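You operate a simulated robot arm through the tools that you are given. There is no shell and no other tool. Be economical: measure what you need, move in short steps, check, and stop when the job is done.

Carry out the task below with a simulated robot arm. There is one attempt and no reset: what you move stays moved.

Task
Release the brake, turn the beam to the blue card's bearing, brake again.
Fine: switch the rotator box on first and off last.

It is judged by the outcome, as a careful person would: the job done as asked, and still so three seconds after it is handed in. It fails if anything else is knocked over, pushed out of place, dropped, spilled or broken.

Robot
A 7-joint arm with a two-finger parallel gripper, fixed in place. Base frame: the origin is at the foot of the arm, x ahead of it, y to its left, z up. Lengths are in m, angles in degrees, forces in N, time in s.
With the tool pointing down near the work surface it reaches from about 0.32 to 0.78 m from the base axis. Its first joint turns from -166.0 to 166.0 degrees. Payload 3.91 kg.
Tool frame: the origin (TCP) lies between the finger pads and is the grasp point; the fingertips stand 0.03 m ahead of it; z points along the fingers, y is the line along which they close. Largest opening 0.11 m; finger width 0.02, thickness 0.01; the body of the gripper, 0.048 by 0.112 m, starts 0.055 m behind the TCP.
Orientation is that of the tool frame in the base frame, as a unit quaternion [w, x, y, z]. With the fingers straight down and closing along the base's y, the tool's x points along the base's -x, its y along +y and its z along -z.

Tools
- The arm moves only by the tool arm_command. Its argument "targets" is a list of rows, each an object (a shift or turn left out is 0, a gripper value left out holds the last) with "offset": the shift along the tool's x, y, z in m, a list of three; "angular": the turn, a rotation vector about the tool's x, y, z in degrees, a list of three; "gripper": the opening in per cent of the stroke, from 0 (shut) to 100 (fully open). In form: [{"offset": [dx, dy, dz], "angular": [rx, ry, rz], "gripper": gripper}, ...]. A call has 1 to 12 rows; each row shifts and turns the commanded pose from where the row before left it, along the tool's axes as they then stand. Rows are played at 5 a second. More than 0.05 m and 8.6 degrees between two rows, or a gripper value outside its range, and nothing of the call is played. Where a pose cannot be reached the arm comes as near as it can. A force on the tool above 80 N (or 10 N above the force at the start of the call, whichever is more), or a blocked arm, ends the call early, and 0.2 s more pass. Each finger travels about 0.153 m/s and halts on what it meets, pressing with about 31 N; the grip force reading is that of the motor and also rises with nothing between the fingers. The clock runs only during rows and for 0.2 s after the last one: add rows that do not move to give the fingers time. The reply holds the time, the measured pose of the TCP, the force on the tool along the base axes, the opening and the grip force, in the units named above and with some noise.
- Cameras (640 x 400 px; columns grow to the right, rows downward): "scene" is fixed at [0.056, -0.6552, 1.7988]; the picture's right is [0.96, -0.29, 0.00], its down [-0.10, -0.33, -0.94] and it looks along [0.27, 0.90, -0.35] (base axes); focal length 374 px, centre (320, 200). "wrist" rides on the gripper at [-0.036, 0, -0.057] in the tool frame; the picture's right is [0.00, -1.00, 0.00], its down [0.97, 0.00, -0.24] and it looks along [0.24, 0.00, 0.97] (tool axes); focal length 218 px, centre (320, 200). There is no depth. A picture from a camera that has moved, and an enlarged one, comes with that camera's place and axes in the base frame and with its lens. The place of the scene camera against the robot may be out by one fixed shift of up to 0.018 m in any direction.
- camera(camera): a new picture of that camera. The clock stands still meanwhile.
- lift_body(by): slides the trunk up (or, below 0, down) by that many m; the arm rides with it, the base frame stays. It gives what a move gives, with no picture.
- zoom(camera, box): a new picture of the part [left, top, right, bottom] of that camera's present view, enlarged. The clock stands still meanwhile.
- sign_off(): hands the job in; it is judged then, once.

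Go step by step. Nothing tells you positions but the pictures and the camera data: compare them with the known pose of the tool, close in by small moves and look again before you grip or let go. The budget is 120 turns and 76 pictures, counting those below and the enlarged ones. Unless the task says otherwise, let go and move clear before handing in, and close with one line.

The tools are called after "Call:" by a JSON object that holds its "name" and its "arguments". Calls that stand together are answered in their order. arm_command: Moves the arm, as the interface text tells. Its arguments: {"type":"object","properties":{"targets":{"type":"array","items":{"type":"object","properties":{"offset":{"type":"array","items":{"type":"number"}},"angular":{"type":"array","items":{"type":"number"}},"gripper":{"type":"number"}}}}},"required":["targets"]} The other tools are called the same way: lift_body (by) slides the trunk up or down; camera (camera) takes a picture; zoom (camera, box) takes an enlarged picture of a part of a camera's view; sign_off () hands the job in.

At the start:

```text
clock: 0.0
ee_pos: [0.2284, 0.247, 1.451]
ee_rot: [0.0, -0.001, 1.0, -0.001]
contact_force: [-0.1, 1.1, -0.5]
finger_gap: 0.11
gripper_force: 0.0
trunk travel left (down, up): [-0.575, 0.035]
```

scene: 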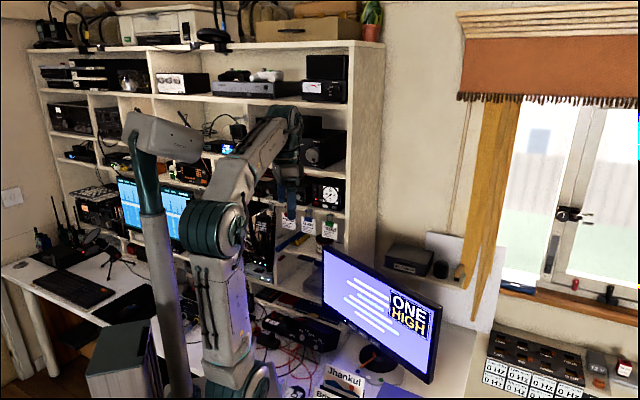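
wrist: 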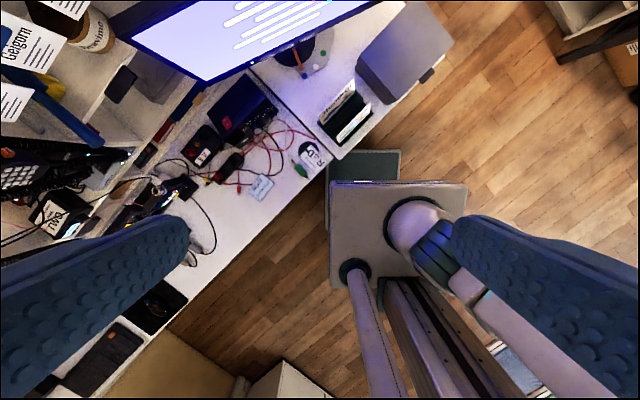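

The arm stands in front of a desk in a radio shack, and I can't yet pick out the rotator, the card or the box. I'll take enlarged views to find them.

Call:
{"name": "zoom", "arguments": {"camera": "scene", "box": [240, 200, 460, 400]}}

Call:
{"name": "zoom", "arguments": {"camera": "scene", "box": [440, 280, 640, 400]}}

Call:
{"name": "zoom", "arguments": {"camera": "wrist", "box": [0, 0, 480, 300]}}

Call:
{"name": "zoom", "arguments": {"camera": "scene", "box": [180, 80, 400, 290]}}

```text
2.00 times, centred on (350, 300) of scene
camera zoom: at [0.056, -0.6552, 1.7988], right [0.96, -0.29, 0.0], down [-0.1, -0.33, -0.94], along [0.27, 0.9, -0.35], focal length 748 px, centre (260, 0)
```

zoom: 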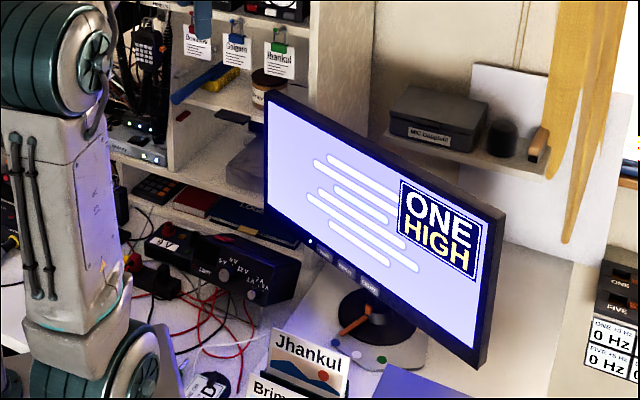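

```text
3.20 times, centred on (540, 340) of scene
camera zoom: at [0.056, -0.6552, 1.7988], right [0.96, -0.29, 0.0], down [-0.1, -0.33, -0.94], along [0.27, 0.9, -0.35], focal length 1198 px, centre (-384, -248)
```

zoom: 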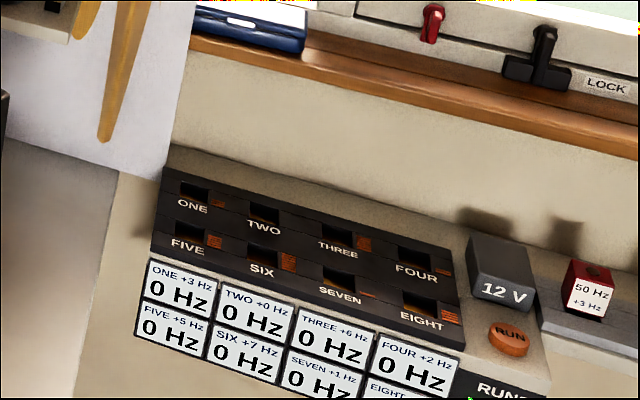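

```text
1.33 times, centred on (240, 150) of wrist
camera zoom: at [0.2665, 0.247, 1.5101], right [0.0, -1.0, 0.0], down [-0.97, 0.0, 0.24], along [-0.24, 0.0, -0.97], focal length 291 px, centre (427, 267)
```

zoom: 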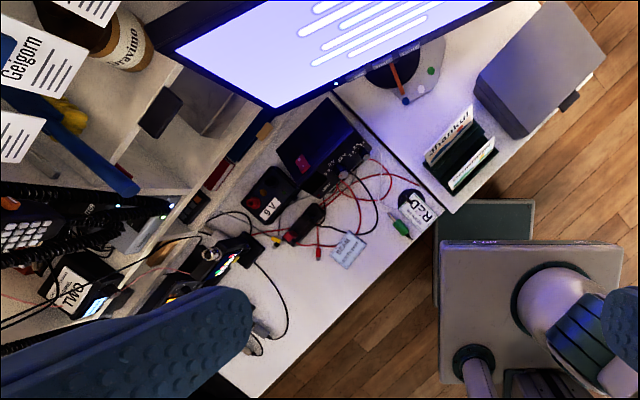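

```text
1.90 times, centred on (290, 185) of scene
camera zoom: at [0.056, -0.6552, 1.7988], right [0.96, -0.29, 0.0], down [-0.1, -0.33, -0.94], along [0.27, 0.9, -0.35], focal length 713 px, centre (377, 229)
```

zoom: 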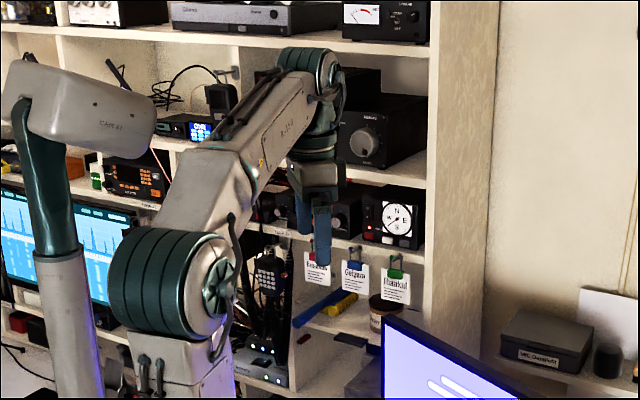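

The box with the compass dial on the shelf looks like the rotator control, with cards on red, blue and green clips below it. I'll look closer at it and at the disc under the monitor.

Call:
{"name": "zoom", "arguments": {"camera": "scene", "box": [270, 160, 360, 220]}}

Call:
{"name": "zoom", "arguments": {"camera": "scene", "box": [270, 195, 340, 245]}}

Call:
{"name": "zoom", "arguments": {"camera": "scene", "box": [310, 320, 440, 400]}}

Call:
{"name": "zoom", "arguments": {"camera": "wrist", "box": [0, 0, 130, 100]}}

```text
6.67 times, centred on (315, 190) of scene
camera zoom: at [0.056, -0.6552, 1.7988], right [0.96, -0.29, 0.0], down [-0.1, -0.33, -0.94], along [0.27, 0.9, -0.35], focal length 2495 px, centre (353, 267)
```

zoom: 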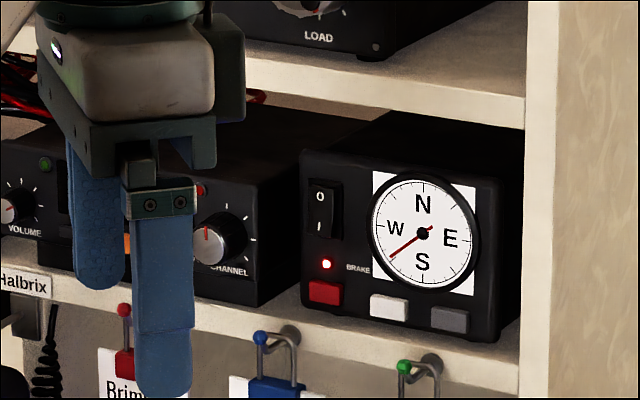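

```text
8.00 times, centred on (305, 220) of scene
camera zoom: at [0.056, -0.6552, 1.7988], right [0.96, -0.29, 0.0], down [-0.1, -0.33, -0.94], along [0.27, 0.9, -0.35], focal length 2994 px, centre (440, 40)
```

zoom: 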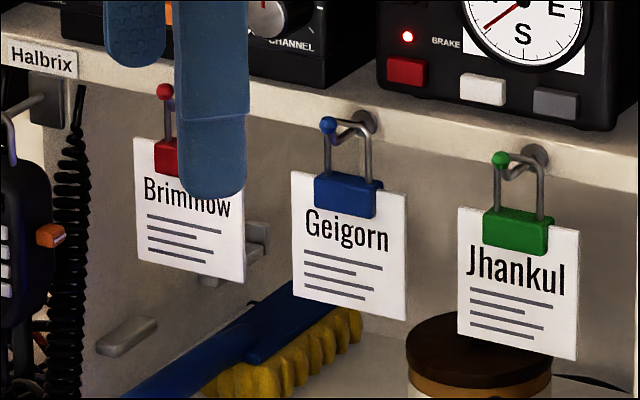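

```text
4.92 times, centred on (375, 360) of scene
camera zoom: at [0.056, -0.6552, 1.7988], right [0.96, -0.29, 0.0], down [-0.1, -0.33, -0.94], along [0.27, 0.9, -0.35], focal length 1842 px, centre (49, -588)
```

zoom: 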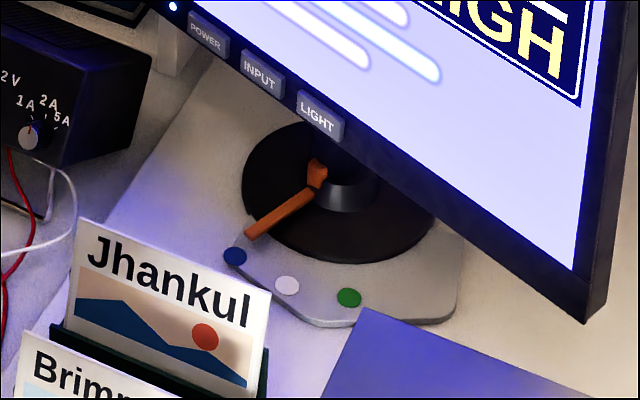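

```text
4.00 times, centred on (65, 50) of wrist
camera zoom: at [0.2665, 0.247, 1.5101], right [0.0, -1.0, 0.0], down [-0.97, 0.0, 0.24], along [-0.24, 0.0, -0.97], focal length 873 px, centre (1340, 800)
```

zoom: 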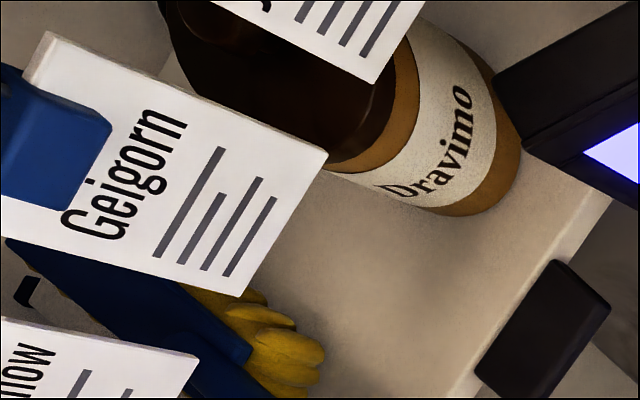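

The rotator box has a rocker switch, a red brake button with a lamp, white and grey buttons and a compass dial. The blue card is "Geigorn", so next I need its bearing and a sharper view of the box.

Call:
{"name": "zoom", "arguments": {"camera": "scene", "box": [310, 178, 346, 212]}}

Call:
{"name": "zoom", "arguments": {"camera": "scene", "box": [0, 140, 200, 330]}}

Call:
{"name": "zoom", "arguments": {"camera": "wrist", "box": [220, 60, 420, 200]}}

Call:
{"name": "zoom", "arguments": {"camera": "scene", "box": [30, 0, 390, 130]}}

```text
11.76 times, centred on (328, 195) of scene
camera zoom: at [0.056, -0.6552, 1.7988], right [0.96, -0.29, 0.0], down [-0.1, -0.33, -0.94], along [0.27, 0.9, -0.35], focal length 4403 px, centre (226, 259)
```

zoom: 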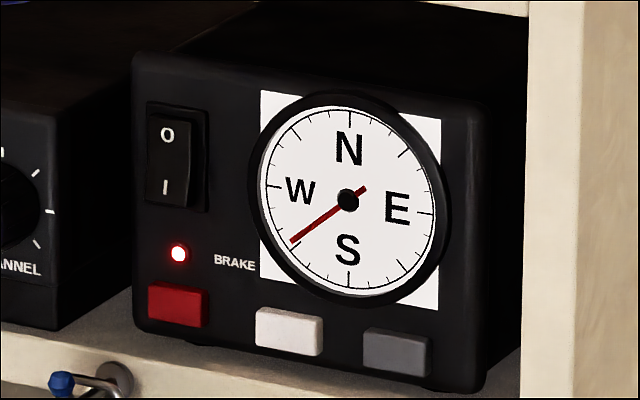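

```text
2.11 times, centred on (100, 235) of scene
camera zoom: at [0.056, -0.6552, 1.7988], right [0.96, -0.29, 0.0], down [-0.1, -0.33, -0.94], along [0.27, 0.9, -0.35], focal length 788 px, centre (783, 126)
```

zoom: 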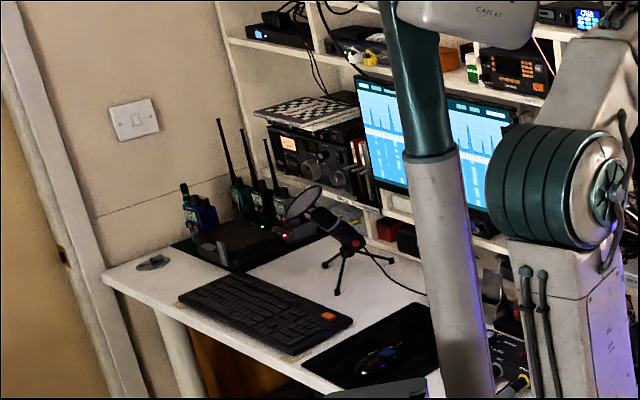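

```text
2.86 times, centred on (320, 130) of wrist
camera zoom: at [0.2665, 0.247, 1.5101], right [0.0, -1.0, 0.0], down [-0.97, 0.0, 0.24], along [-0.24, 0.0, -0.97], focal length 624 px, centre (320, 400)
```

zoom: 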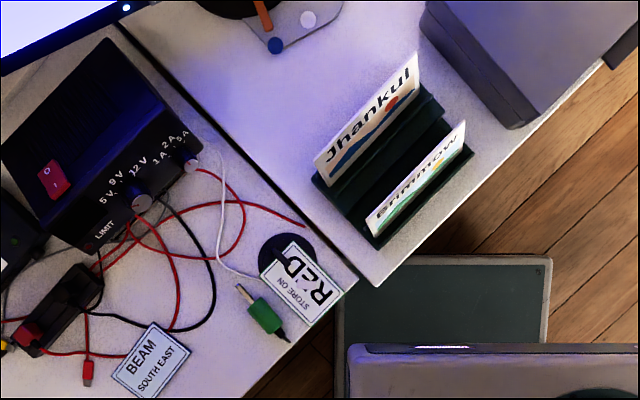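

```text
1.78 times, centred on (210, 65) of scene
camera zoom: at [0.056, -0.6552, 1.7988], right [0.96, -0.29, 0.0], down [-0.1, -0.33, -0.94], along [0.27, 0.9, -0.35], focal length 665 px, centre (516, 440)
```

zoom: 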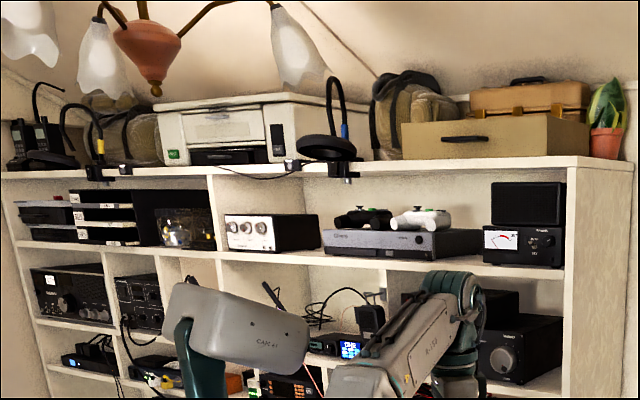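

A card on the desk reads "BEAM / SOUTH EAST" and looks pale blue. I'll check its colour and text, and check for other beam cards.

Call:
{"name": "zoom", "arguments": {"camera": "wrist", "box": [245, 165, 295, 205]}}

Call:
{"name": "zoom", "arguments": {"camera": "wrist", "box": [0, 100, 220, 300]}}

Call:
{"name": "zoom", "arguments": {"camera": "wrist", "box": [295, 130, 345, 170]}}

```text
10.00 times, centred on (270, 185) of wrist
camera zoom: at [0.2665, 0.247, 1.5101], right [0.0, -1.0, 0.0], down [-0.97, 0.0, 0.24], along [-0.24, 0.0, -0.97], focal length 2183 px, centre (820, 350)
```

zoom: 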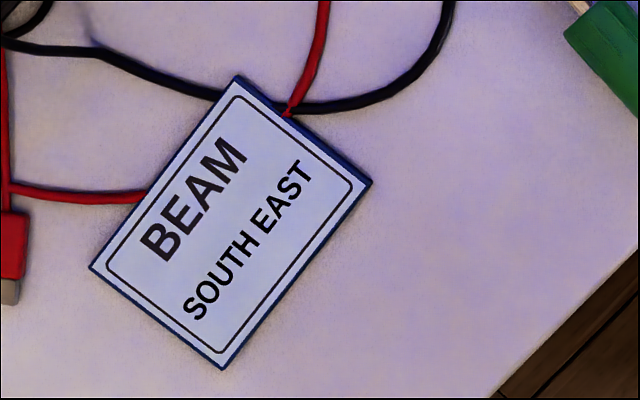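

```text
2.00 times, centred on (110, 200) of wrist
camera zoom: at [0.2665, 0.247, 1.5101], right [0.0, -1.0, 0.0], down [-0.97, 0.0, 0.24], along [-0.24, 0.0, -0.97], focal length 436 px, centre (740, 200)
```

zoom: 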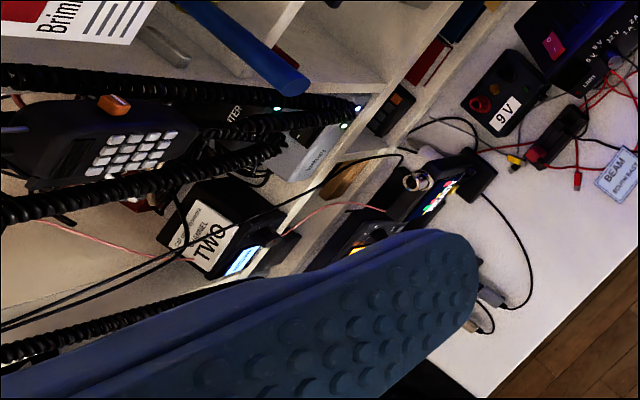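

```text
10.00 times, centred on (320, 150) of wrist
camera zoom: at [0.2665, 0.247, 1.5101], right [0.0, -1.0, 0.0], down [-0.97, 0.0, 0.24], along [-0.24, 0.0, -0.97], focal length 2183 px, centre (320, 700)
```

zoom: 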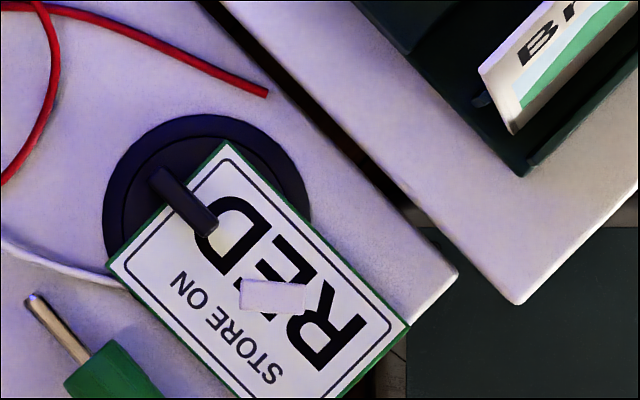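

The blue-edged card says "BEAM SOUTH EAST", so the target is 135°. The box face lies at about 45° to the base axes, near (0.44, 0.58, 1.32), so I'll yaw the closed gripper to 45° and then start tilting it toward the box.

Call:
{"name": "arm_command", "arguments": {"targets": [{"angular": [0, 0, -7.5], "gripper": 0}, {"angular": [0, 0, -7.5]}, {"angular": [0, 0, -7.5]}, {"angular": [0, 0, -7.5]}, {"angular": [0, 0, -7.5]}, {"angular": [0, 0, -7.5]}, {"offset": [-0.04, 0, 0]}, {"offset": [-0.04, 0, 0]}, {}]}}

```text
clock: 2.0
ee_pos: [0.2856, 0.3033, 1.4523]
ee_rot: [0.0, -0.383, 0.924, 0.0]
contact_force: [-0.3, -1.3, -0.4]
finger_gap: 0.0001
gripper_force: 31.1
trunk travel left (down, up): [-0.575, 0.035]
```

The yaw went as planned. Next I'll tilt the tool up to horizontal in place.

Call:
{"name": "arm_command", "arguments": {"targets": [{"angular": [0, -8.182, 0]}, {"angular": [0, -8.182, 0]}, {"angular": [0, -8.182, 0]}, {"angular": [0, -8.182, 0]}, {"angular": [0, -8.182, 0]}, {"angular": [0, -8.182, 0]}, {"angular": [0, -8.182, 0]}, {"angular": [0, -8.182, 0]}, {"angular": [0, -8.182, 0]}, {"angular": [0, -8.182, 0]}, {"angular": [0, -8.182, 0]}, {}]}}

Call:
{"name": "camera", "arguments": {"camera": "wrist"}}

Call:
{"name": "camera", "arguments": {"camera": "scene"}}

```text
clock: 4.6
ee_pos: [0.2842, 0.3038, 1.4526]
ee_rot: [0.654, -0.271, 0.653, 0.271]
contact_force: [1.0, 0.4, -0.3]
finger_gap: 0.0001
gripper_force: 31.1
trunk travel left (down, up): [-0.575, 0.035]
```

```text
58 pictures are left
camera wrist: at [0.2464, 0.2627, 1.4895], right [0.71, -0.71, 0.0], down [-0.17, -0.17, -0.97], along [0.69, 0.69, -0.24], focal length 218 px, centre (320, 200)
```

wrist: 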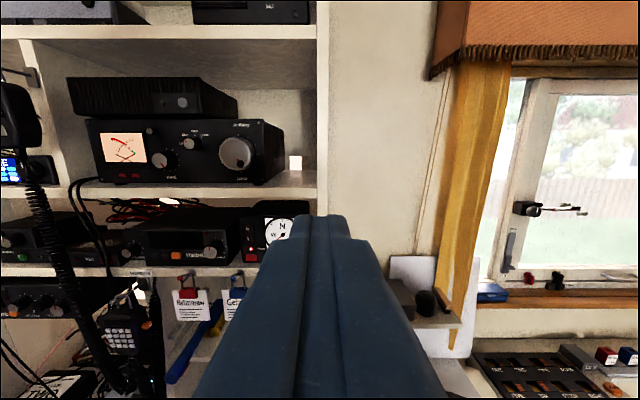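

```text
57 pictures are left
```

scene: 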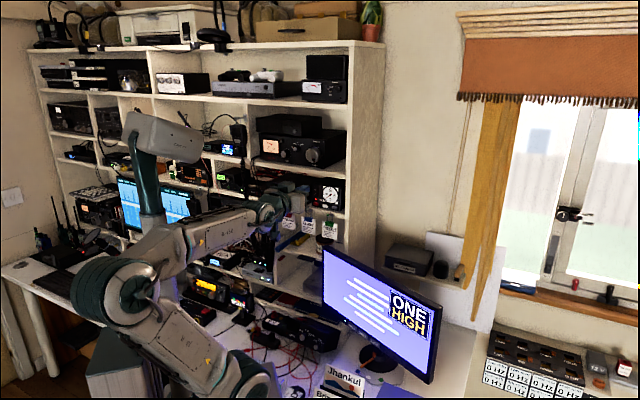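

The tool is level and square to the shelf. I'll zoom on the box from here to triangulate its controls.

Call:
{"name": "zoom", "arguments": {"camera": "wrist", "box": [220, 190, 310, 275]}}

Call:
{"name": "zoom", "arguments": {"camera": "scene", "box": [300, 170, 356, 220]}}

```text
4.71 times, centred on (265, 232) of wrist
camera zoom: at [0.2464, 0.2627, 1.4895], right [0.71, -0.71, 0.0], down [-0.17, -0.17, -0.97], along [0.69, 0.69, -0.24], focal length 1027 px, centre (579, 47)
```

zoom: 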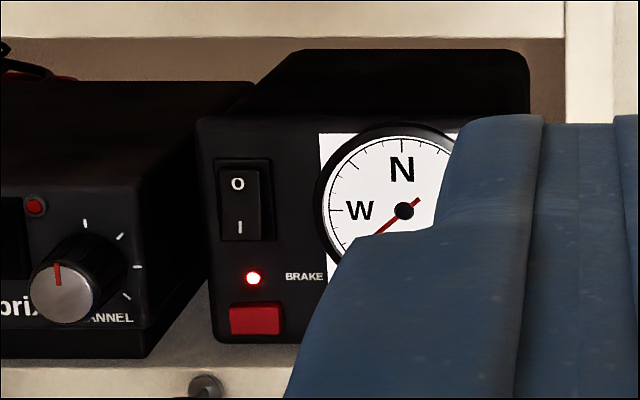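

```text
8.00 times, centred on (328, 195) of scene
camera zoom: at [0.056, -0.6552, 1.7988], right [0.96, -0.29, 0.0], down [-0.1, -0.33, -0.94], along [0.27, 0.9, -0.35], focal length 2994 px, centre (256, 240)
```

zoom: 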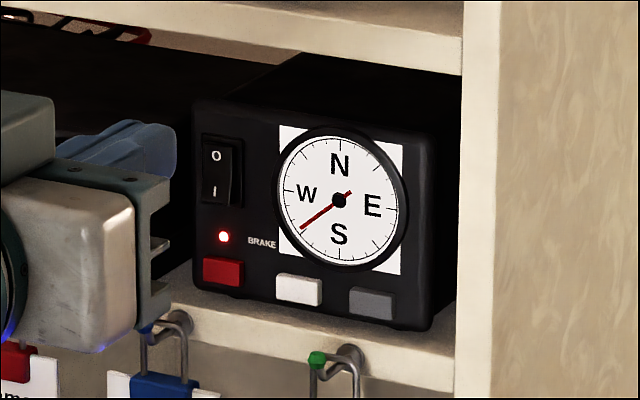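

Triangulation puts the face at about n=0.71 along the 45° normal, with the rocker at s≈-0.135, z≈1.34 and the buttons at z≈1.297. I'll move sideways and down, then partway in, to line up with the "I" end of the rocker.

Call:
{"name": "arm_command", "arguments": {"targets": [{"offset": [0.03, 0.03, 0]}, {"offset": [0.03, 0.03, 0]}, {"offset": [0.03, 0.03, 0]}, {"offset": [0.0286, 0.031, 0]}, {"offset": [0, 0, 0.04]}, {"offset": [0, 0, 0.04]}, {"offset": [0, 0, 0.04]}, {}]}}

Call:
{"name": "camera", "arguments": {"camera": "wrist"}}

Call:
{"name": "zoom", "arguments": {"camera": "scene", "box": [270, 160, 370, 250]}}

```text
clock: 5.7
ee_pos: [0.2343, 0.3635, 1.3497]
ee_rot: [0.629, -0.217, 0.679, 0.312]
contact_force: [0.8, 1.1, -0.3]
finger_gap: 0.0002
gripper_force: 30.8
trunk travel left (down, up): [-0.575, 0.035]
stopped in row 5: the arm was blocked; the commanded pose is now the measured one
```

```text
54 pictures are left
camera wrist: at [0.1994, 0.3196, 1.388], right [0.69, -0.71, -0.15], down [-0.29, -0.07, -0.96], along [0.67, 0.7, -0.25], focal length 218 px, centre (320, 200)
```

wrist: 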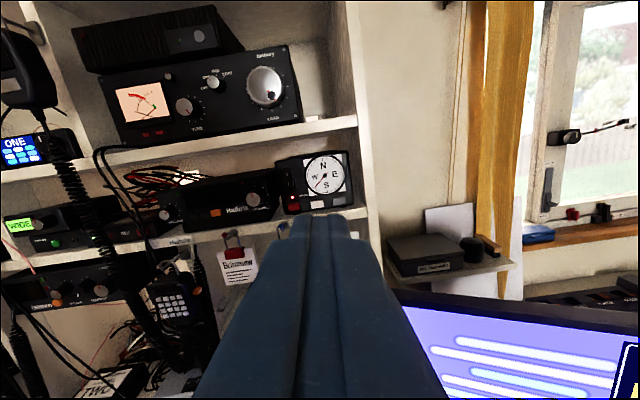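

```text
4.44 times, centred on (320, 205) of scene
camera zoom: at [0.056, -0.6552, 1.7988], right [0.96, -0.29, 0.0], down [-0.1, -0.33, -0.94], along [0.27, 0.9, -0.35], focal length 1663 px, centre (320, 178)
```

zoom: 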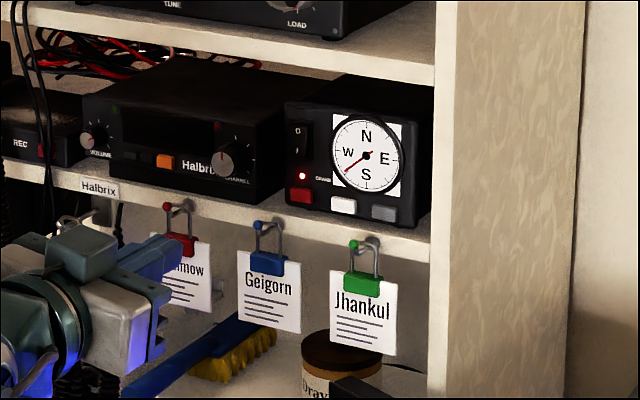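

The arm was blocked close to its base, and the tool rolled about 8.7°. I'll move outward along the tool axis while undoing the roll.

Call:
{"name": "arm_command", "arguments": {"targets": [{"offset": [0, 0, 0.03]}, {"offset": [0, 0, 0.03]}, {"offset": [0, 0, 0.02], "angular": [-0.3, -0.3, -3]}, {"angular": [-0.4, -0.3, -3]}, {"angular": [-0.3, -0.2, -2.65]}, {}]}}

```text
clock: 7.1
ee_pos: [0.2894, 0.4178, 1.3534]
ee_rot: [0.657, -0.271, 0.649, 0.271]
contact_force: [0.5, -0.5, -0.3]
finger_gap: 0.0
gripper_force: 31.5
trunk travel left (down, up): [-0.575, 0.035]
```

The tool is level again and moves freely out here. I'll shift sideways to the rocker's column and look.

Call:
{"name": "arm_command", "arguments": {"targets": [{"offset": [0.01, 0.022, 0.01]}, {"offset": [0.009, 0.022, 0.02]}, {"offset": [0, 0, 0.03]}, {}]}}

Call:
{"name": "camera", "arguments": {"camera": "wrist"}}

```text
clock: 8.0
ee_pos: [0.2079, 0.521, 1.3267]
ee_rot: [0.599, -0.32, 0.643, 0.354]
contact_force: [0.5, 0.8, -0.6]
finger_gap: 0.0
gripper_force: 30.3
trunk travel left (down, up): [-0.575, 0.035]
stopped in row 4: the arm was blocked; the commanded pose is now the measured one
```

```text
52 pictures are left
camera wrist: at [0.1807, 0.4723, 1.366], right [0.84, -0.54, -0.07], down [-0.2, -0.19, -0.96], along [0.51, 0.82, -0.27], focal length 218 px, centre (320, 200)
```

wrist: 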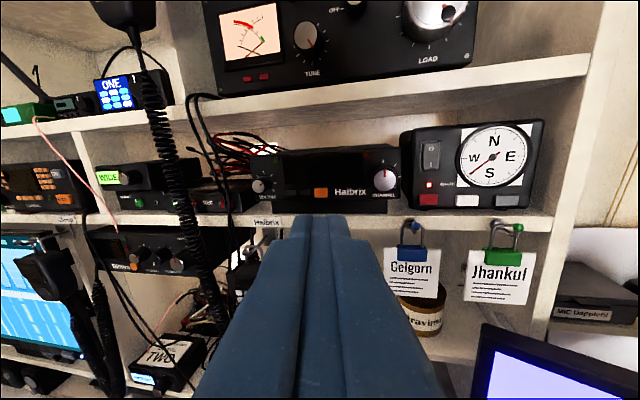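

The arm swung further left than I commanded, which suggests a joint limit or near-singular pose. I'll check the arm's posture before moving again.

Call:
{"name": "camera", "arguments": {"camera": "scene"}}

```text
51 pictures are left
```

scene: 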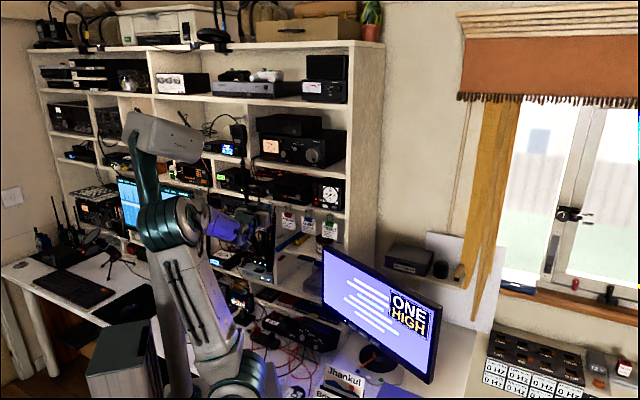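

The folded elbow sits right against the mast. Lowering the trunk while raising the hand should unfold the arm and give it room, so I'll do that in small steps.

Call:
{"name": "lift_body", "arguments": {"by": -0.06}}

Call:
{"name": "arm_command", "arguments": {"targets": [{"offset": [-0.02, -0.01, 0]}, {"offset": [-0.02, -0.01, 0]}, {"offset": [-0.02, -0.01, 0]}, {}]}}

Call:
{"name": "camera", "arguments": {"camera": "scene"}}

```text
clock: 8.9
ee_pos: [0.2086, 0.522, 1.2675]
ee_rot: [0.6, -0.319, 0.643, 0.353]
contact_force: [0.1, -0.5, 0.0]
finger_gap: 0.0
gripper_force: 30.9
trunk travel left (down, up): [-0.515, 0.095]
```

```text
clock: 9.9
ee_pos: [0.2377, 0.5044, 1.3264]
ee_rot: [0.601, -0.319, 0.642, 0.352]
contact_force: [-0.4, -0.2, 0.1]
finger_gap: 0.0
gripper_force: 30.9
trunk travel left (down, up): [-0.515, 0.095]
```

```text
50 pictures are left
```

scene: 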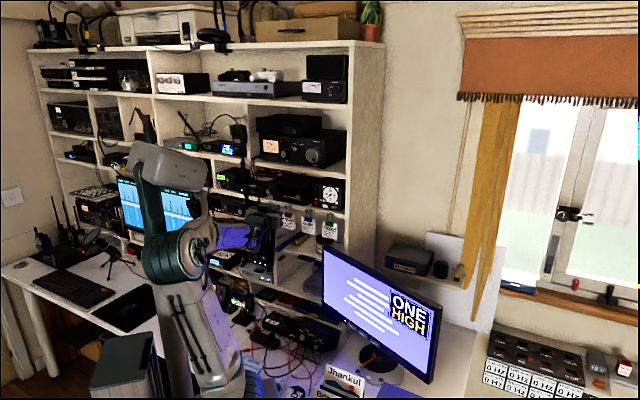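

That worked: the hand tracks normally and the mast moves down with the trunk. I'll repeat twice more.

Call:
{"name": "lift_body", "arguments": {"by": -0.07}}

Call:
{"name": "arm_command", "arguments": {"targets": [{"offset": [-0.025, -0.01, 0]}, {"offset": [-0.025, -0.01, 0]}, {"offset": [-0.02, -0.01, 0]}, {}]}}

Call:
{"name": "lift_body", "arguments": {"by": -0.07}}

Call:
{"name": "arm_command", "arguments": {"targets": [{"offset": [-0.025, -0.01, 0]}, {"offset": [-0.025, -0.01, 0]}, {"offset": [-0.02, -0.01, 0]}, {}]}}

Call:
{"name": "camera", "arguments": {"camera": "scene"}}

```text
clock: 11.0
ee_pos: [0.2373, 0.5031, 1.2559]
ee_rot: [0.602, -0.32, 0.642, 0.352]
contact_force: [-1.1, 0.2, -0.1]
finger_gap: 0.0
gripper_force: 31.1
trunk travel left (down, up): [-0.445, 0.165]
```

```text
clock: 12.0
ee_pos: [0.2687, 0.4869, 1.3234]
ee_rot: [0.601, -0.32, 0.642, 0.352]
contact_force: [0.3, 0.5, -0.4]
finger_gap: 0.0
gripper_force: 31.2
trunk travel left (down, up): [-0.445, 0.165]
```

```text
clock: 13.1
ee_pos: [0.2692, 0.4858, 1.2526]
ee_rot: [0.601, -0.319, 0.642, 0.352]
contact_force: [0.0, 0.5, 0.2]
finger_gap: 0.0
gripper_force: 30.7
trunk travel left (down, up): [-0.375, 0.235]
```

```text
clock: 14.1
ee_pos: [0.2987, 0.4689, 1.3202]
ee_rot: [0.601, -0.32, 0.642, 0.352]
contact_force: [-0.8, 0.2, 0.1]
finger_gap: 0.0001
gripper_force: 31.1
trunk travel left (down, up): [-0.375, 0.235]
```

```text
49 pictures are left
```

scene: 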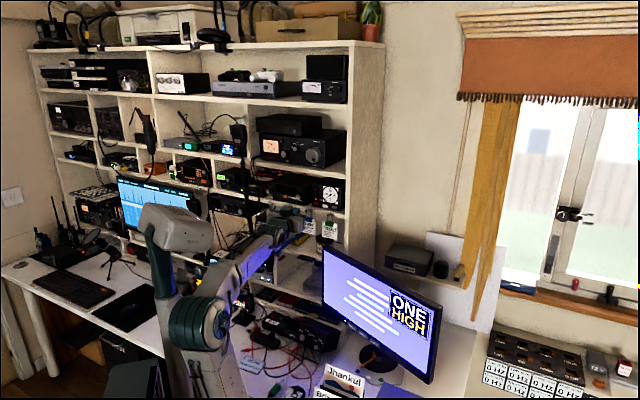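

The arm is in a comfortable posture now. I'll square the tool to the box and line up with the lower half of the rocker.

Call:
{"name": "arm_command", "arguments": {"targets": [{"angular": [5.85, -1.05, -1.85]}, {"angular": [5.85, -1.05, -1.85]}, {"offset": [-0.014, 0.015, 0.02]}, {"offset": [0, 0, 0.02]}, {}]}}

Call:
{"name": "camera", "arguments": {"camera": "wrist"}}

Call:
{"name": "zoom", "arguments": {"camera": "wrist", "box": [260, 100, 440, 230]}}

```text
clock: 15.0
ee_pos: [0.2486, 0.5238, 1.3281]
ee_rot: [0.597, -0.308, 0.652, 0.351]
contact_force: [-0.5, -1.1, -0.4]
finger_gap: 0.0
gripper_force: 31.5
trunk travel left (down, up): [-0.375, 0.235]
stopped in row 4: the arm was blocked; the commanded pose is now the measured one
```

```text
48 pictures are left
camera wrist: at [0.2224, 0.4762, 1.3668], right [0.82, -0.56, -0.09], down [-0.23, -0.18, -0.96], along [0.52, 0.81, -0.28], focal length 218 px, centre (320, 200)
```

wrist: 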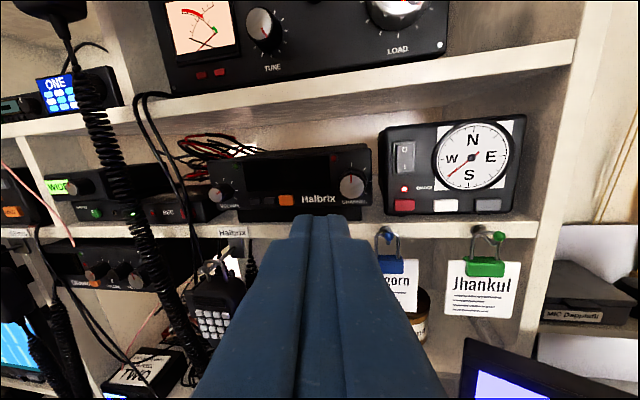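

```text
3.08 times, centred on (350, 165) of wrist
camera zoom: at [0.2224, 0.4762, 1.3668], right [0.82, -0.56, -0.09], down [-0.23, -0.18, -0.96], along [0.52, 0.81, -0.28], focal length 672 px, centre (228, 308)
```

zoom: 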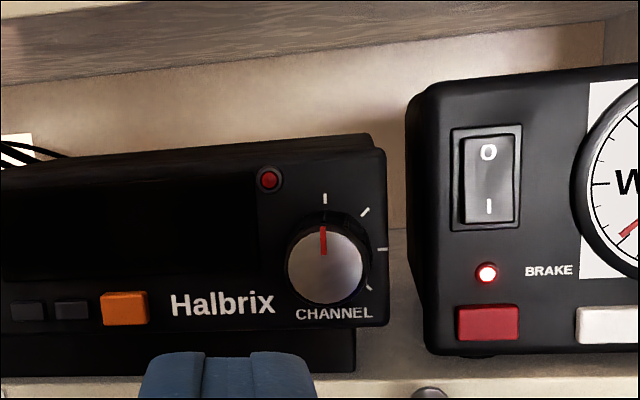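

The block appears when the tool yaws well inside the arm's radial direction, so I'll work at about 57° yaw, only 12° off square. Combining both wrist views gives the "I" end at (0.412, 0.611, 1.327), the brake button at z≈1.29, and the face at n≈0.723.

Call:
{"name": "arm_command", "arguments": {"targets": [{"angular": [-1.7, -2.2, -5.2]}, {"offset": [0, -0.03, 0]}, {"offset": [0, -0.03, 0.01]}, {"offset": [0.001, -0.03, 0.02]}, {"offset": [0, 0, 0.03]}, {}]}}

Call:
{"name": "zoom", "arguments": {"camera": "wrist", "box": [240, 80, 440, 240]}}

```text
clock: 16.4
ee_pos: [0.3645, 0.5229, 1.326]
ee_rot: [0.622, -0.336, 0.622, 0.337]
contact_force: [3.1, -2.0, 0.2]
finger_gap: 0.0002
gripper_force: 31.5
trunk travel left (down, up): [-0.375, 0.235]
```

```text
2.50 times, centred on (340, 160) of wrist
camera zoom: at [0.3353, 0.4748, 1.364], right [0.84, -0.55, 0.0], down [-0.13, -0.2, -0.97], along [0.53, 0.81, -0.24], focal length 546 px, centre (270, 300)
```

zoom: 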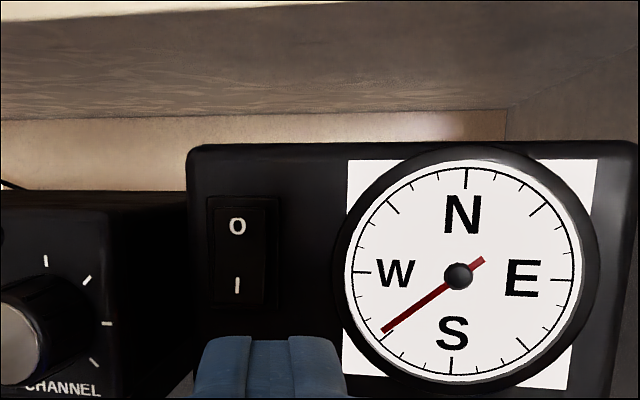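

The tool is aligned just below the rocker, and this third view agrees on where the "I" is. I'll let the arm settle, shift 7 mm left and creep in.

Call:
{"name": "arm_command", "arguments": {"targets": [{}, {"offset": [0, 0.007, 0]}, {}]}}

```text
clock: 17.2
ee_pos: [0.3522, 0.5294, 1.327]
ee_rot: [0.622, -0.339, 0.62, 0.337]
contact_force: [-0.1, -0.5, -0.3]
finger_gap: 0.0
gripper_force: 30.6
trunk travel left (down, up): [-0.375, 0.235]
```

The arm lagged and has now settled about 7 mm too far left. I'll correct that and approach to about 2 cm from the rocker.

Call:
{"name": "arm_command", "arguments": {"targets": [{"offset": [0, -0.007, 0.015]}, {"offset": [0, 0, 0.015]}, {"offset": [0, 0, 0.015]}, {}, {}]}}

Call:
{"name": "camera", "arguments": {"camera": "wrist"}}

```text
clock: 18.4
ee_pos: [0.383, 0.5656, 1.3259]
ee_rot: [0.622, -0.339, 0.62, 0.337]
contact_force: [0.7, 0.5, 0.5]
finger_gap: 0.0
gripper_force: 30.8
trunk travel left (down, up): [-0.375, 0.235]
```

```text
45 pictures are left
camera wrist: at [0.3541, 0.5164, 1.3641], right [0.84, -0.54, 0.0], down [-0.13, -0.2, -0.97], along [0.53, 0.81, -0.24], focal length 218 px, centre (320, 200)
```

wrist: 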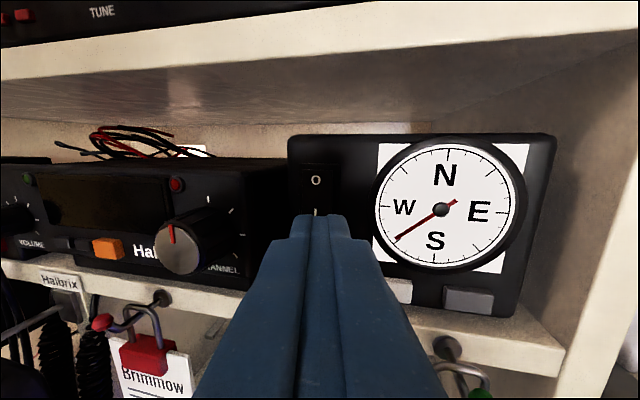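

The fingertip is centred on the "I" end. I'll ease in with small steps.

Call:
{"name": "arm_command", "arguments": {"targets": [{"offset": [0, 0, 0.006]}, {"offset": [0, 0, 0.006]}, {"offset": [0, 0, 0.005]}, {}]}}

Call:
{"name": "zoom", "arguments": {"camera": "scene", "box": [300, 170, 356, 220]}}

```text
clock: 19.4
ee_pos: [0.3914, 0.578, 1.3267]
ee_rot: [0.622, -0.339, 0.62, 0.338]
contact_force: [0.4, 0.3, -0.6]
finger_gap: 0.0
gripper_force: 31.4
trunk travel left (down, up): [-0.375, 0.235]
```

```text
8.00 times, centred on (328, 195) of scene
camera zoom: at [0.056, -0.6552, 1.7988], right [0.96, -0.29, 0.0], down [-0.1, -0.33, -0.94], along [0.27, 0.9, -0.35], focal length 2994 px, centre (256, 240)
```

zoom: 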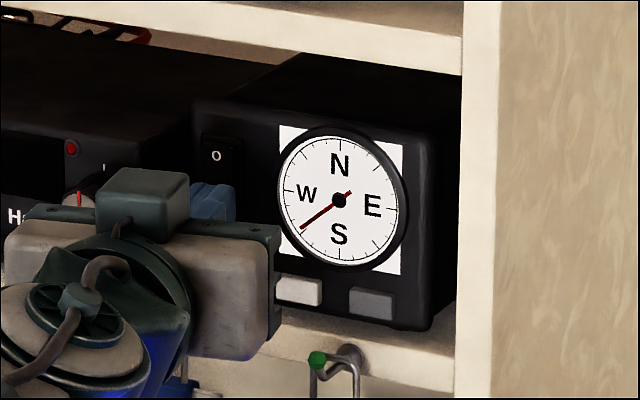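

Not touching yet. I'll continue in.

Call:
{"name": "arm_command", "arguments": {"targets": [{"offset": [0, 0, 0.004]}, {"offset": [0, 0, 0.004]}, {"offset": [0, 0, 0.003]}, {}]}}

```text
clock: 20.4
ee_pos: [0.3954, 0.5822, 1.326]
ee_rot: [0.622, -0.339, 0.621, 0.337]
contact_force: [-29.7, -43.9, -35.0]
finger_gap: 0.0
gripper_force: 31.3
trunk travel left (down, up): [-0.375, 0.235]
```

The fingertip met the rocker with firm force. I'll back off and check its state.

Call:
{"name": "arm_command", "arguments": {"targets": [{"offset": [0, 0, -0.02]}, {"offset": [0, 0, -0.03]}, {"offset": [0, 0, -0.02]}, {}]}}

Call:
{"name": "zoom", "arguments": {"camera": "wrist", "box": [240, 80, 440, 240]}}

Call:
{"name": "zoom", "arguments": {"camera": "scene", "box": [300, 170, 356, 220]}}

```text
clock: 21.4
ee_pos: [0.3606, 0.528, 1.3268]
ee_rot: [0.621, -0.339, 0.62, 0.338]
contact_force: [0.0, 0.2, -0.1]
finger_gap: 0.0001
gripper_force: 31.2
trunk travel left (down, up): [-0.375, 0.235]
```

```text
2.50 times, centred on (340, 160) of wrist
camera zoom: at [0.3312, 0.4793, 1.364], right [0.84, -0.54, 0.0], down [-0.13, -0.2, -0.97], along [0.53, 0.81, -0.24], focal length 546 px, centre (270, 300)
```

zoom: 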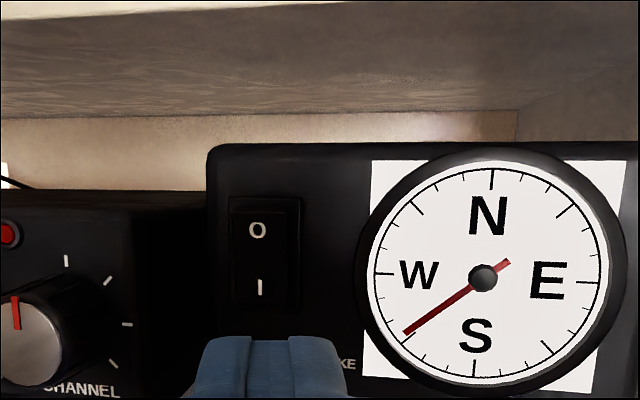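

```text
8.00 times, centred on (328, 195) of scene
camera zoom: at [0.056, -0.6552, 1.7988], right [0.96, -0.29, 0.0], down [-0.1, -0.33, -0.94], along [0.27, 0.9, -0.35], focal length 2994 px, centre (256, 240)
```

zoom: 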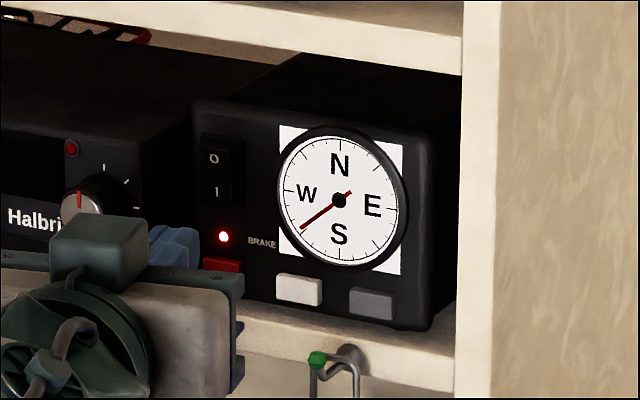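

The rocker's markings have shifted as they would for "I" pressed in, so the box looks to be on. Next is the brake button directly below: I'll lower to z≈1.294 and approach.

Call:
{"name": "arm_command", "arguments": {"targets": [{"offset": [0.017, 0, 0]}, {"offset": [0.016, 0, 0]}, {"offset": [0, 0, 0.02]}, {"offset": [0, 0, 0.02]}, {}, {}]}}

Call:
{"name": "camera", "arguments": {"camera": "wrist"}}

Call:
{"name": "zoom", "arguments": {"camera": "scene", "box": [280, 170, 356, 230]}}

```text
clock: 22.8
ee_pos: [0.382, 0.5627, 1.2935]
ee_rot: [0.622, -0.339, 0.62, 0.337]
contact_force: [0.7, -0.5, -0.1]
finger_gap: 0.0001
gripper_force: 31.1
trunk travel left (down, up): [-0.375, 0.235]
```

```text
41 pictures are left
camera wrist: at [0.3523, 0.5143, 1.3301], right [0.84, -0.54, 0.0], down [-0.13, -0.2, -0.97], along [0.53, 0.81, -0.24], focal length 218 px, centre (320, 200)
```

wrist: 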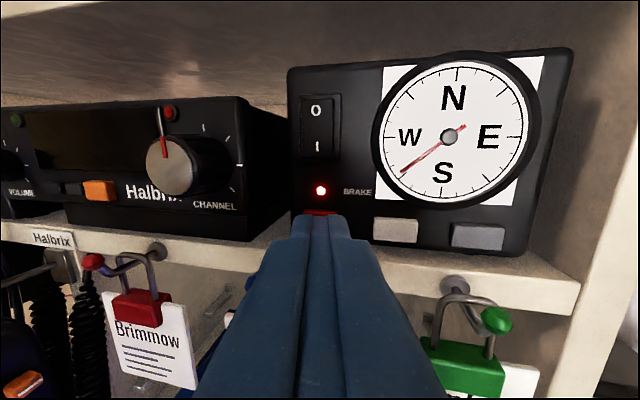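

```text
6.67 times, centred on (318, 200) of scene
camera zoom: at [0.056, -0.6552, 1.7988], right [0.96, -0.29, 0.0], down [-0.1, -0.33, -0.94], along [0.27, 0.9, -0.35], focal length 2495 px, centre (333, 200)
```

zoom: 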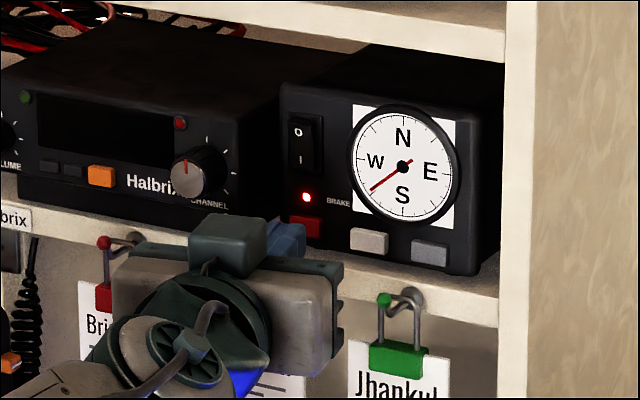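

Aligned with the red button, clear of the hooks. I'll press slowly.

Call:
{"name": "arm_command", "arguments": {"targets": [{"offset": [0, 0, 0.005]}, {"offset": [0, 0, 0.005]}, {"offset": [0, 0, 0.003]}, {}]}}

Call:
{"name": "zoom", "arguments": {"camera": "wrist", "box": [240, 120, 400, 240]}}

```text
clock: 23.8
ee_pos: [0.3891, 0.574, 1.2927]
ee_rot: [0.622, -0.339, 0.62, 0.337]
contact_force: [-0.1, -0.6, -0.4]
finger_gap: 0.0001
gripper_force: 30.6
trunk travel left (down, up): [-0.375, 0.235]
```

```text
3.33 times, centred on (320, 180) of wrist
camera zoom: at [0.3598, 0.5254, 1.3307], right [0.84, -0.54, 0.0], down [-0.13, -0.2, -0.97], along [0.53, 0.81, -0.24], focal length 728 px, centre (320, 267)
```

zoom: 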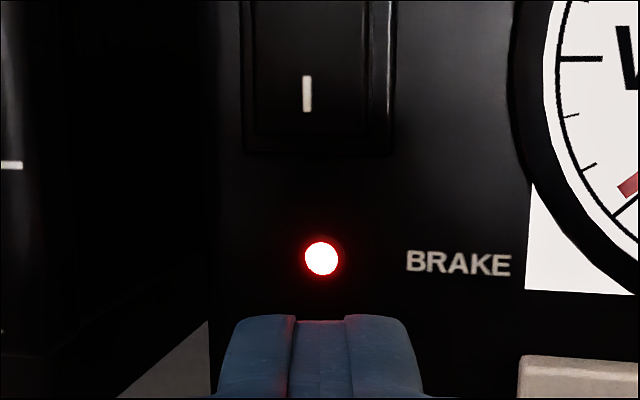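

Call:
{"name": "arm_command", "arguments": {"targets": [{"offset": [0, 0, 0.003]}, {"offset": [0, 0, 0.002]}, {}]}}

```text
clock: 24.6
ee_pos: [0.3918, 0.5767, 1.2937]
ee_rot: [0.622, -0.339, 0.62, 0.337]
contact_force: [0.2, -0.2, -0.7]
finger_gap: 0.0
gripper_force: 31.2
trunk travel left (down, up): [-0.375, 0.235]
```

No contact yet, so I'll go a few millimetres further.

Call:
{"name": "arm_command", "arguments": {"targets": [{"offset": [0, 0, 0.003]}, {"offset": [0, 0, 0.002]}, {}]}}

Call:
{"name": "zoom", "arguments": {"camera": "wrist", "box": [240, 120, 400, 240]}}

```text
clock: 25.4
ee_pos: [0.3945, 0.5827, 1.2924]
ee_rot: [0.622, -0.339, 0.62, 0.337]
contact_force: [0.5, 0.9, 0.5]
finger_gap: 0.0
gripper_force: 30.9
trunk travel left (down, up): [-0.375, 0.235]
```

```text
3.33 times, centred on (320, 180) of wrist
camera zoom: at [0.3653, 0.5334, 1.3308], right [0.84, -0.54, 0.0], down [-0.13, -0.2, -0.97], along [0.53, 0.81, -0.24], focal length 728 px, centre (320, 267)
```

zoom: 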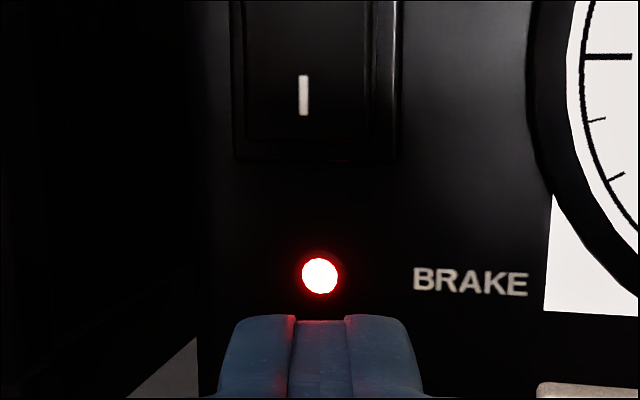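

Call:
{"name": "arm_command", "arguments": {"targets": [{"offset": [0, 0, 0.003]}, {"offset": [0, 0, 0.002]}, {}]}}

Call:
{"name": "zoom", "arguments": {"camera": "wrist", "box": [240, 120, 400, 240]}}

```text
clock: 26.2
ee_pos: [0.3976, 0.5851, 1.2941]
ee_rot: [0.622, -0.339, 0.62, 0.338]
contact_force: [-2.1, -1.8, 0.2]
finger_gap: 0.0
gripper_force: 31.0
trunk travel left (down, up): [-0.375, 0.235]
```

```text
3.33 times, centred on (320, 180) of wrist
camera zoom: at [0.3675, 0.5368, 1.3314], right [0.84, -0.54, 0.0], down [-0.13, -0.2, -0.97], along [0.53, 0.81, -0.24], focal length 728 px, centre (320, 267)
```

zoom: 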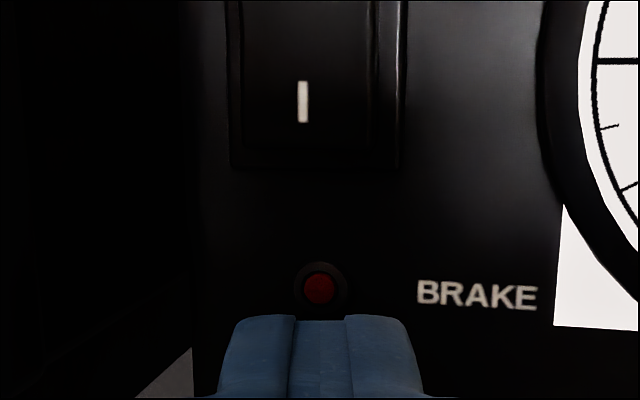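

The lamp went out with a light press, so the brake is released. I'll back off and check that it stays out.

Call:
{"name": "arm_command", "arguments": {"targets": [{"offset": [0, 0, -0.015]}, {"offset": [0, 0, -0.02]}, {"offset": [0, 0, -0.015]}, {}, {}]}}

Call:
{"name": "camera", "arguments": {"camera": "wrist"}}

```text
clock: 27.4
ee_pos: [0.3705, 0.5419, 1.2918]
ee_rot: [0.622, -0.339, 0.621, 0.336]
contact_force: [0.5, -0.5, -0.5]
finger_gap: 0.0
gripper_force: 30.4
trunk travel left (down, up): [-0.375, 0.235]
```

```text
36 pictures are left
camera wrist: at [0.3407, 0.4939, 1.33], right [0.84, -0.54, 0.0], down [-0.13, -0.2, -0.97], along [0.53, 0.81, -0.24], focal length 218 px, centre (320, 200)
```

wrist: 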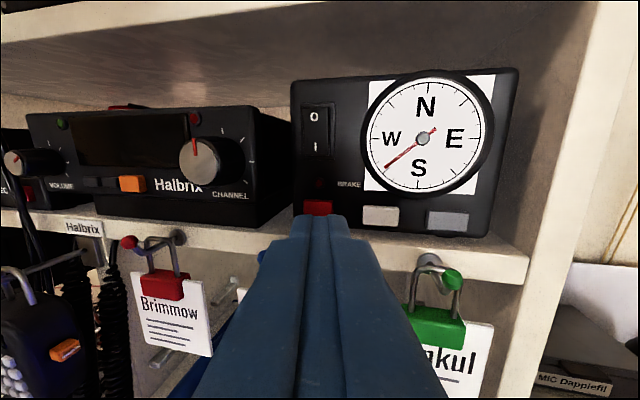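

The brake lamp stays out. I'll shift about 4 cm right to the white button, which I expect is the counterclockwise key, to bring the needle from SW through S to SE.

Call:
{"name": "arm_command", "arguments": {"targets": [{"offset": [0, -0.0205, -0.0045]}, {"offset": [0, -0.0205, -0.0045]}, {}, {"offset": [0, 0, 0.02]}, {"offset": [0, 0, 0.015]}, {}, {}]}}

Call:
{"name": "camera", "arguments": {"camera": "wrist"}}

```text
clock: 29.0
ee_pos: [0.4181, 0.5431, 1.2938]
ee_rot: [0.622, -0.339, 0.62, 0.337]
contact_force: [0.1, 0.2, -0.3]
finger_gap: 0.0
gripper_force: 31.2
trunk travel left (down, up): [-0.375, 0.235]
```

```text
35 pictures are left
camera wrist: at [0.3883, 0.4944, 1.3312], right [0.84, -0.54, 0.0], down [-0.13, -0.2, -0.97], along [0.53, 0.81, -0.24], focal length 218 px, centre (320, 200)
```

wrist: 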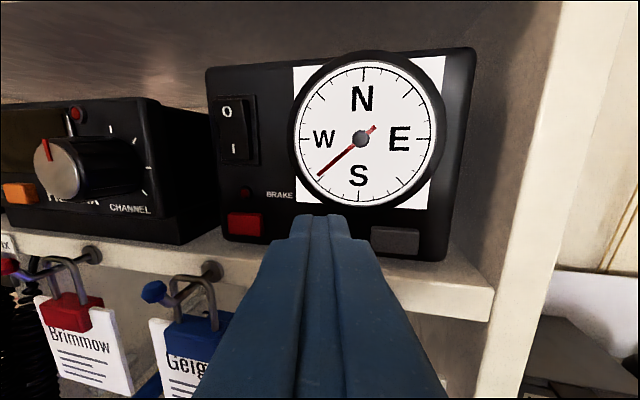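

Centred on the white button between red and grey. I'll advance to contact in small steps and watch the needle.

Call:
{"name": "arm_command", "arguments": {"targets": [{"offset": [0, 0, 0.006]}, {"offset": [0, 0, 0.005]}, {"offset": [0, 0, 0.003]}]}}

Call:
{"name": "zoom", "arguments": {"camera": "wrist", "box": [240, 20, 460, 240]}}

```text
clock: 29.8
ee_pos: [0.4261, 0.5546, 1.2938]
ee_rot: [0.621, -0.338, 0.621, 0.337]
contact_force: [-0.4, -0.6, 0.2]
finger_gap: 0.0002
gripper_force: 30.8
trunk travel left (down, up): [-0.375, 0.235]
```

```text
1.82 times, centred on (350, 130) of wrist
camera zoom: at [0.3966, 0.5061, 1.3308], right [0.84, -0.54, 0.0], down [-0.13, -0.2, -0.97], along [0.53, 0.81, -0.24], focal length 397 px, centre (266, 327)
```

zoom: 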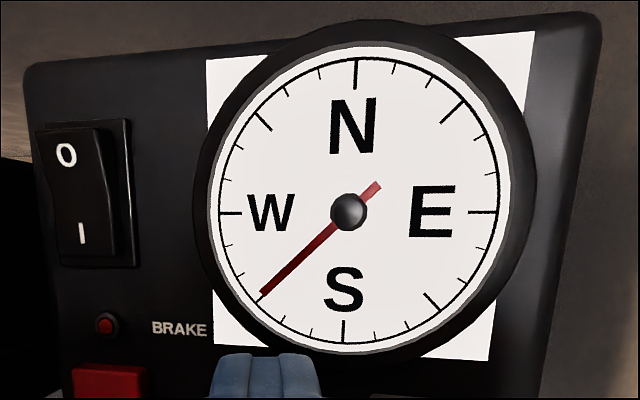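

Call:
{"name": "arm_command", "arguments": {"targets": [{"offset": [0, 0, 0.002]}]}}

Call:
{"name": "zoom", "arguments": {"camera": "wrist", "box": [240, 20, 460, 240]}}

```text
clock: 30.2
ee_pos: [0.4269, 0.5554, 1.294]
ee_rot: [0.622, -0.339, 0.62, 0.337]
contact_force: [-7.8, -9.4, -6.5]
finger_gap: 0.0
gripper_force: 31.0
trunk travel left (down, up): [-0.375, 0.235]
```

```text
1.82 times, centred on (350, 130) of wrist
camera zoom: at [0.3968, 0.5062, 1.331], right [0.84, -0.54, 0.0], down [-0.13, -0.2, -0.97], along [0.53, 0.81, -0.24], focal length 397 px, centre (266, 327)
```

zoom: 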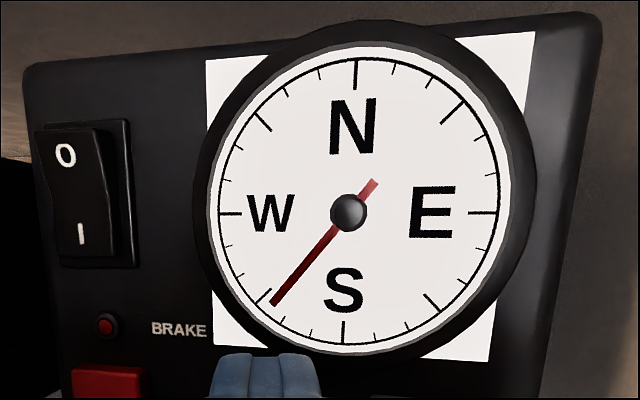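

The white button turns the needle counterclockwise, as wanted. I'll hold it for a measured interval to get the rate.

Call:
{"name": "arm_command", "arguments": {"targets": [{}, {}, {}, {}]}}

Call:
{"name": "zoom", "arguments": {"camera": "wrist", "box": [240, 20, 460, 240]}}

```text
clock: 31.2
ee_pos: [0.4266, 0.5553, 1.2945]
ee_rot: [0.622, -0.339, 0.62, 0.338]
contact_force: [-9.3, -11.1, -10.6]
finger_gap: 0.0002
gripper_force: 31.2
trunk travel left (down, up): [-0.375, 0.235]
```

```text
1.82 times, centred on (350, 130) of wrist
camera zoom: at [0.3968, 0.5063, 1.3313], right [0.84, -0.54, 0.0], down [-0.13, -0.2, -0.97], along [0.53, 0.81, -0.24], focal length 397 px, centre (266, 327)
```

zoom: 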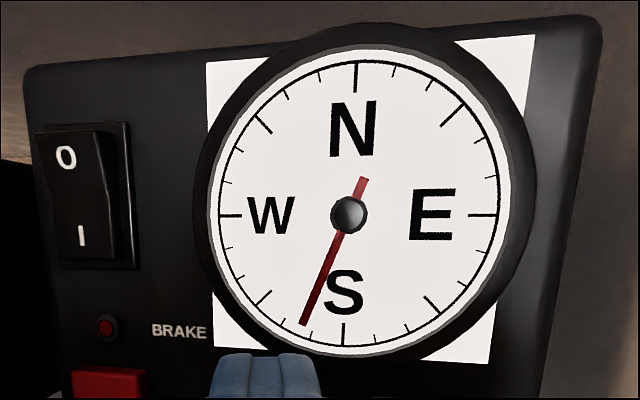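

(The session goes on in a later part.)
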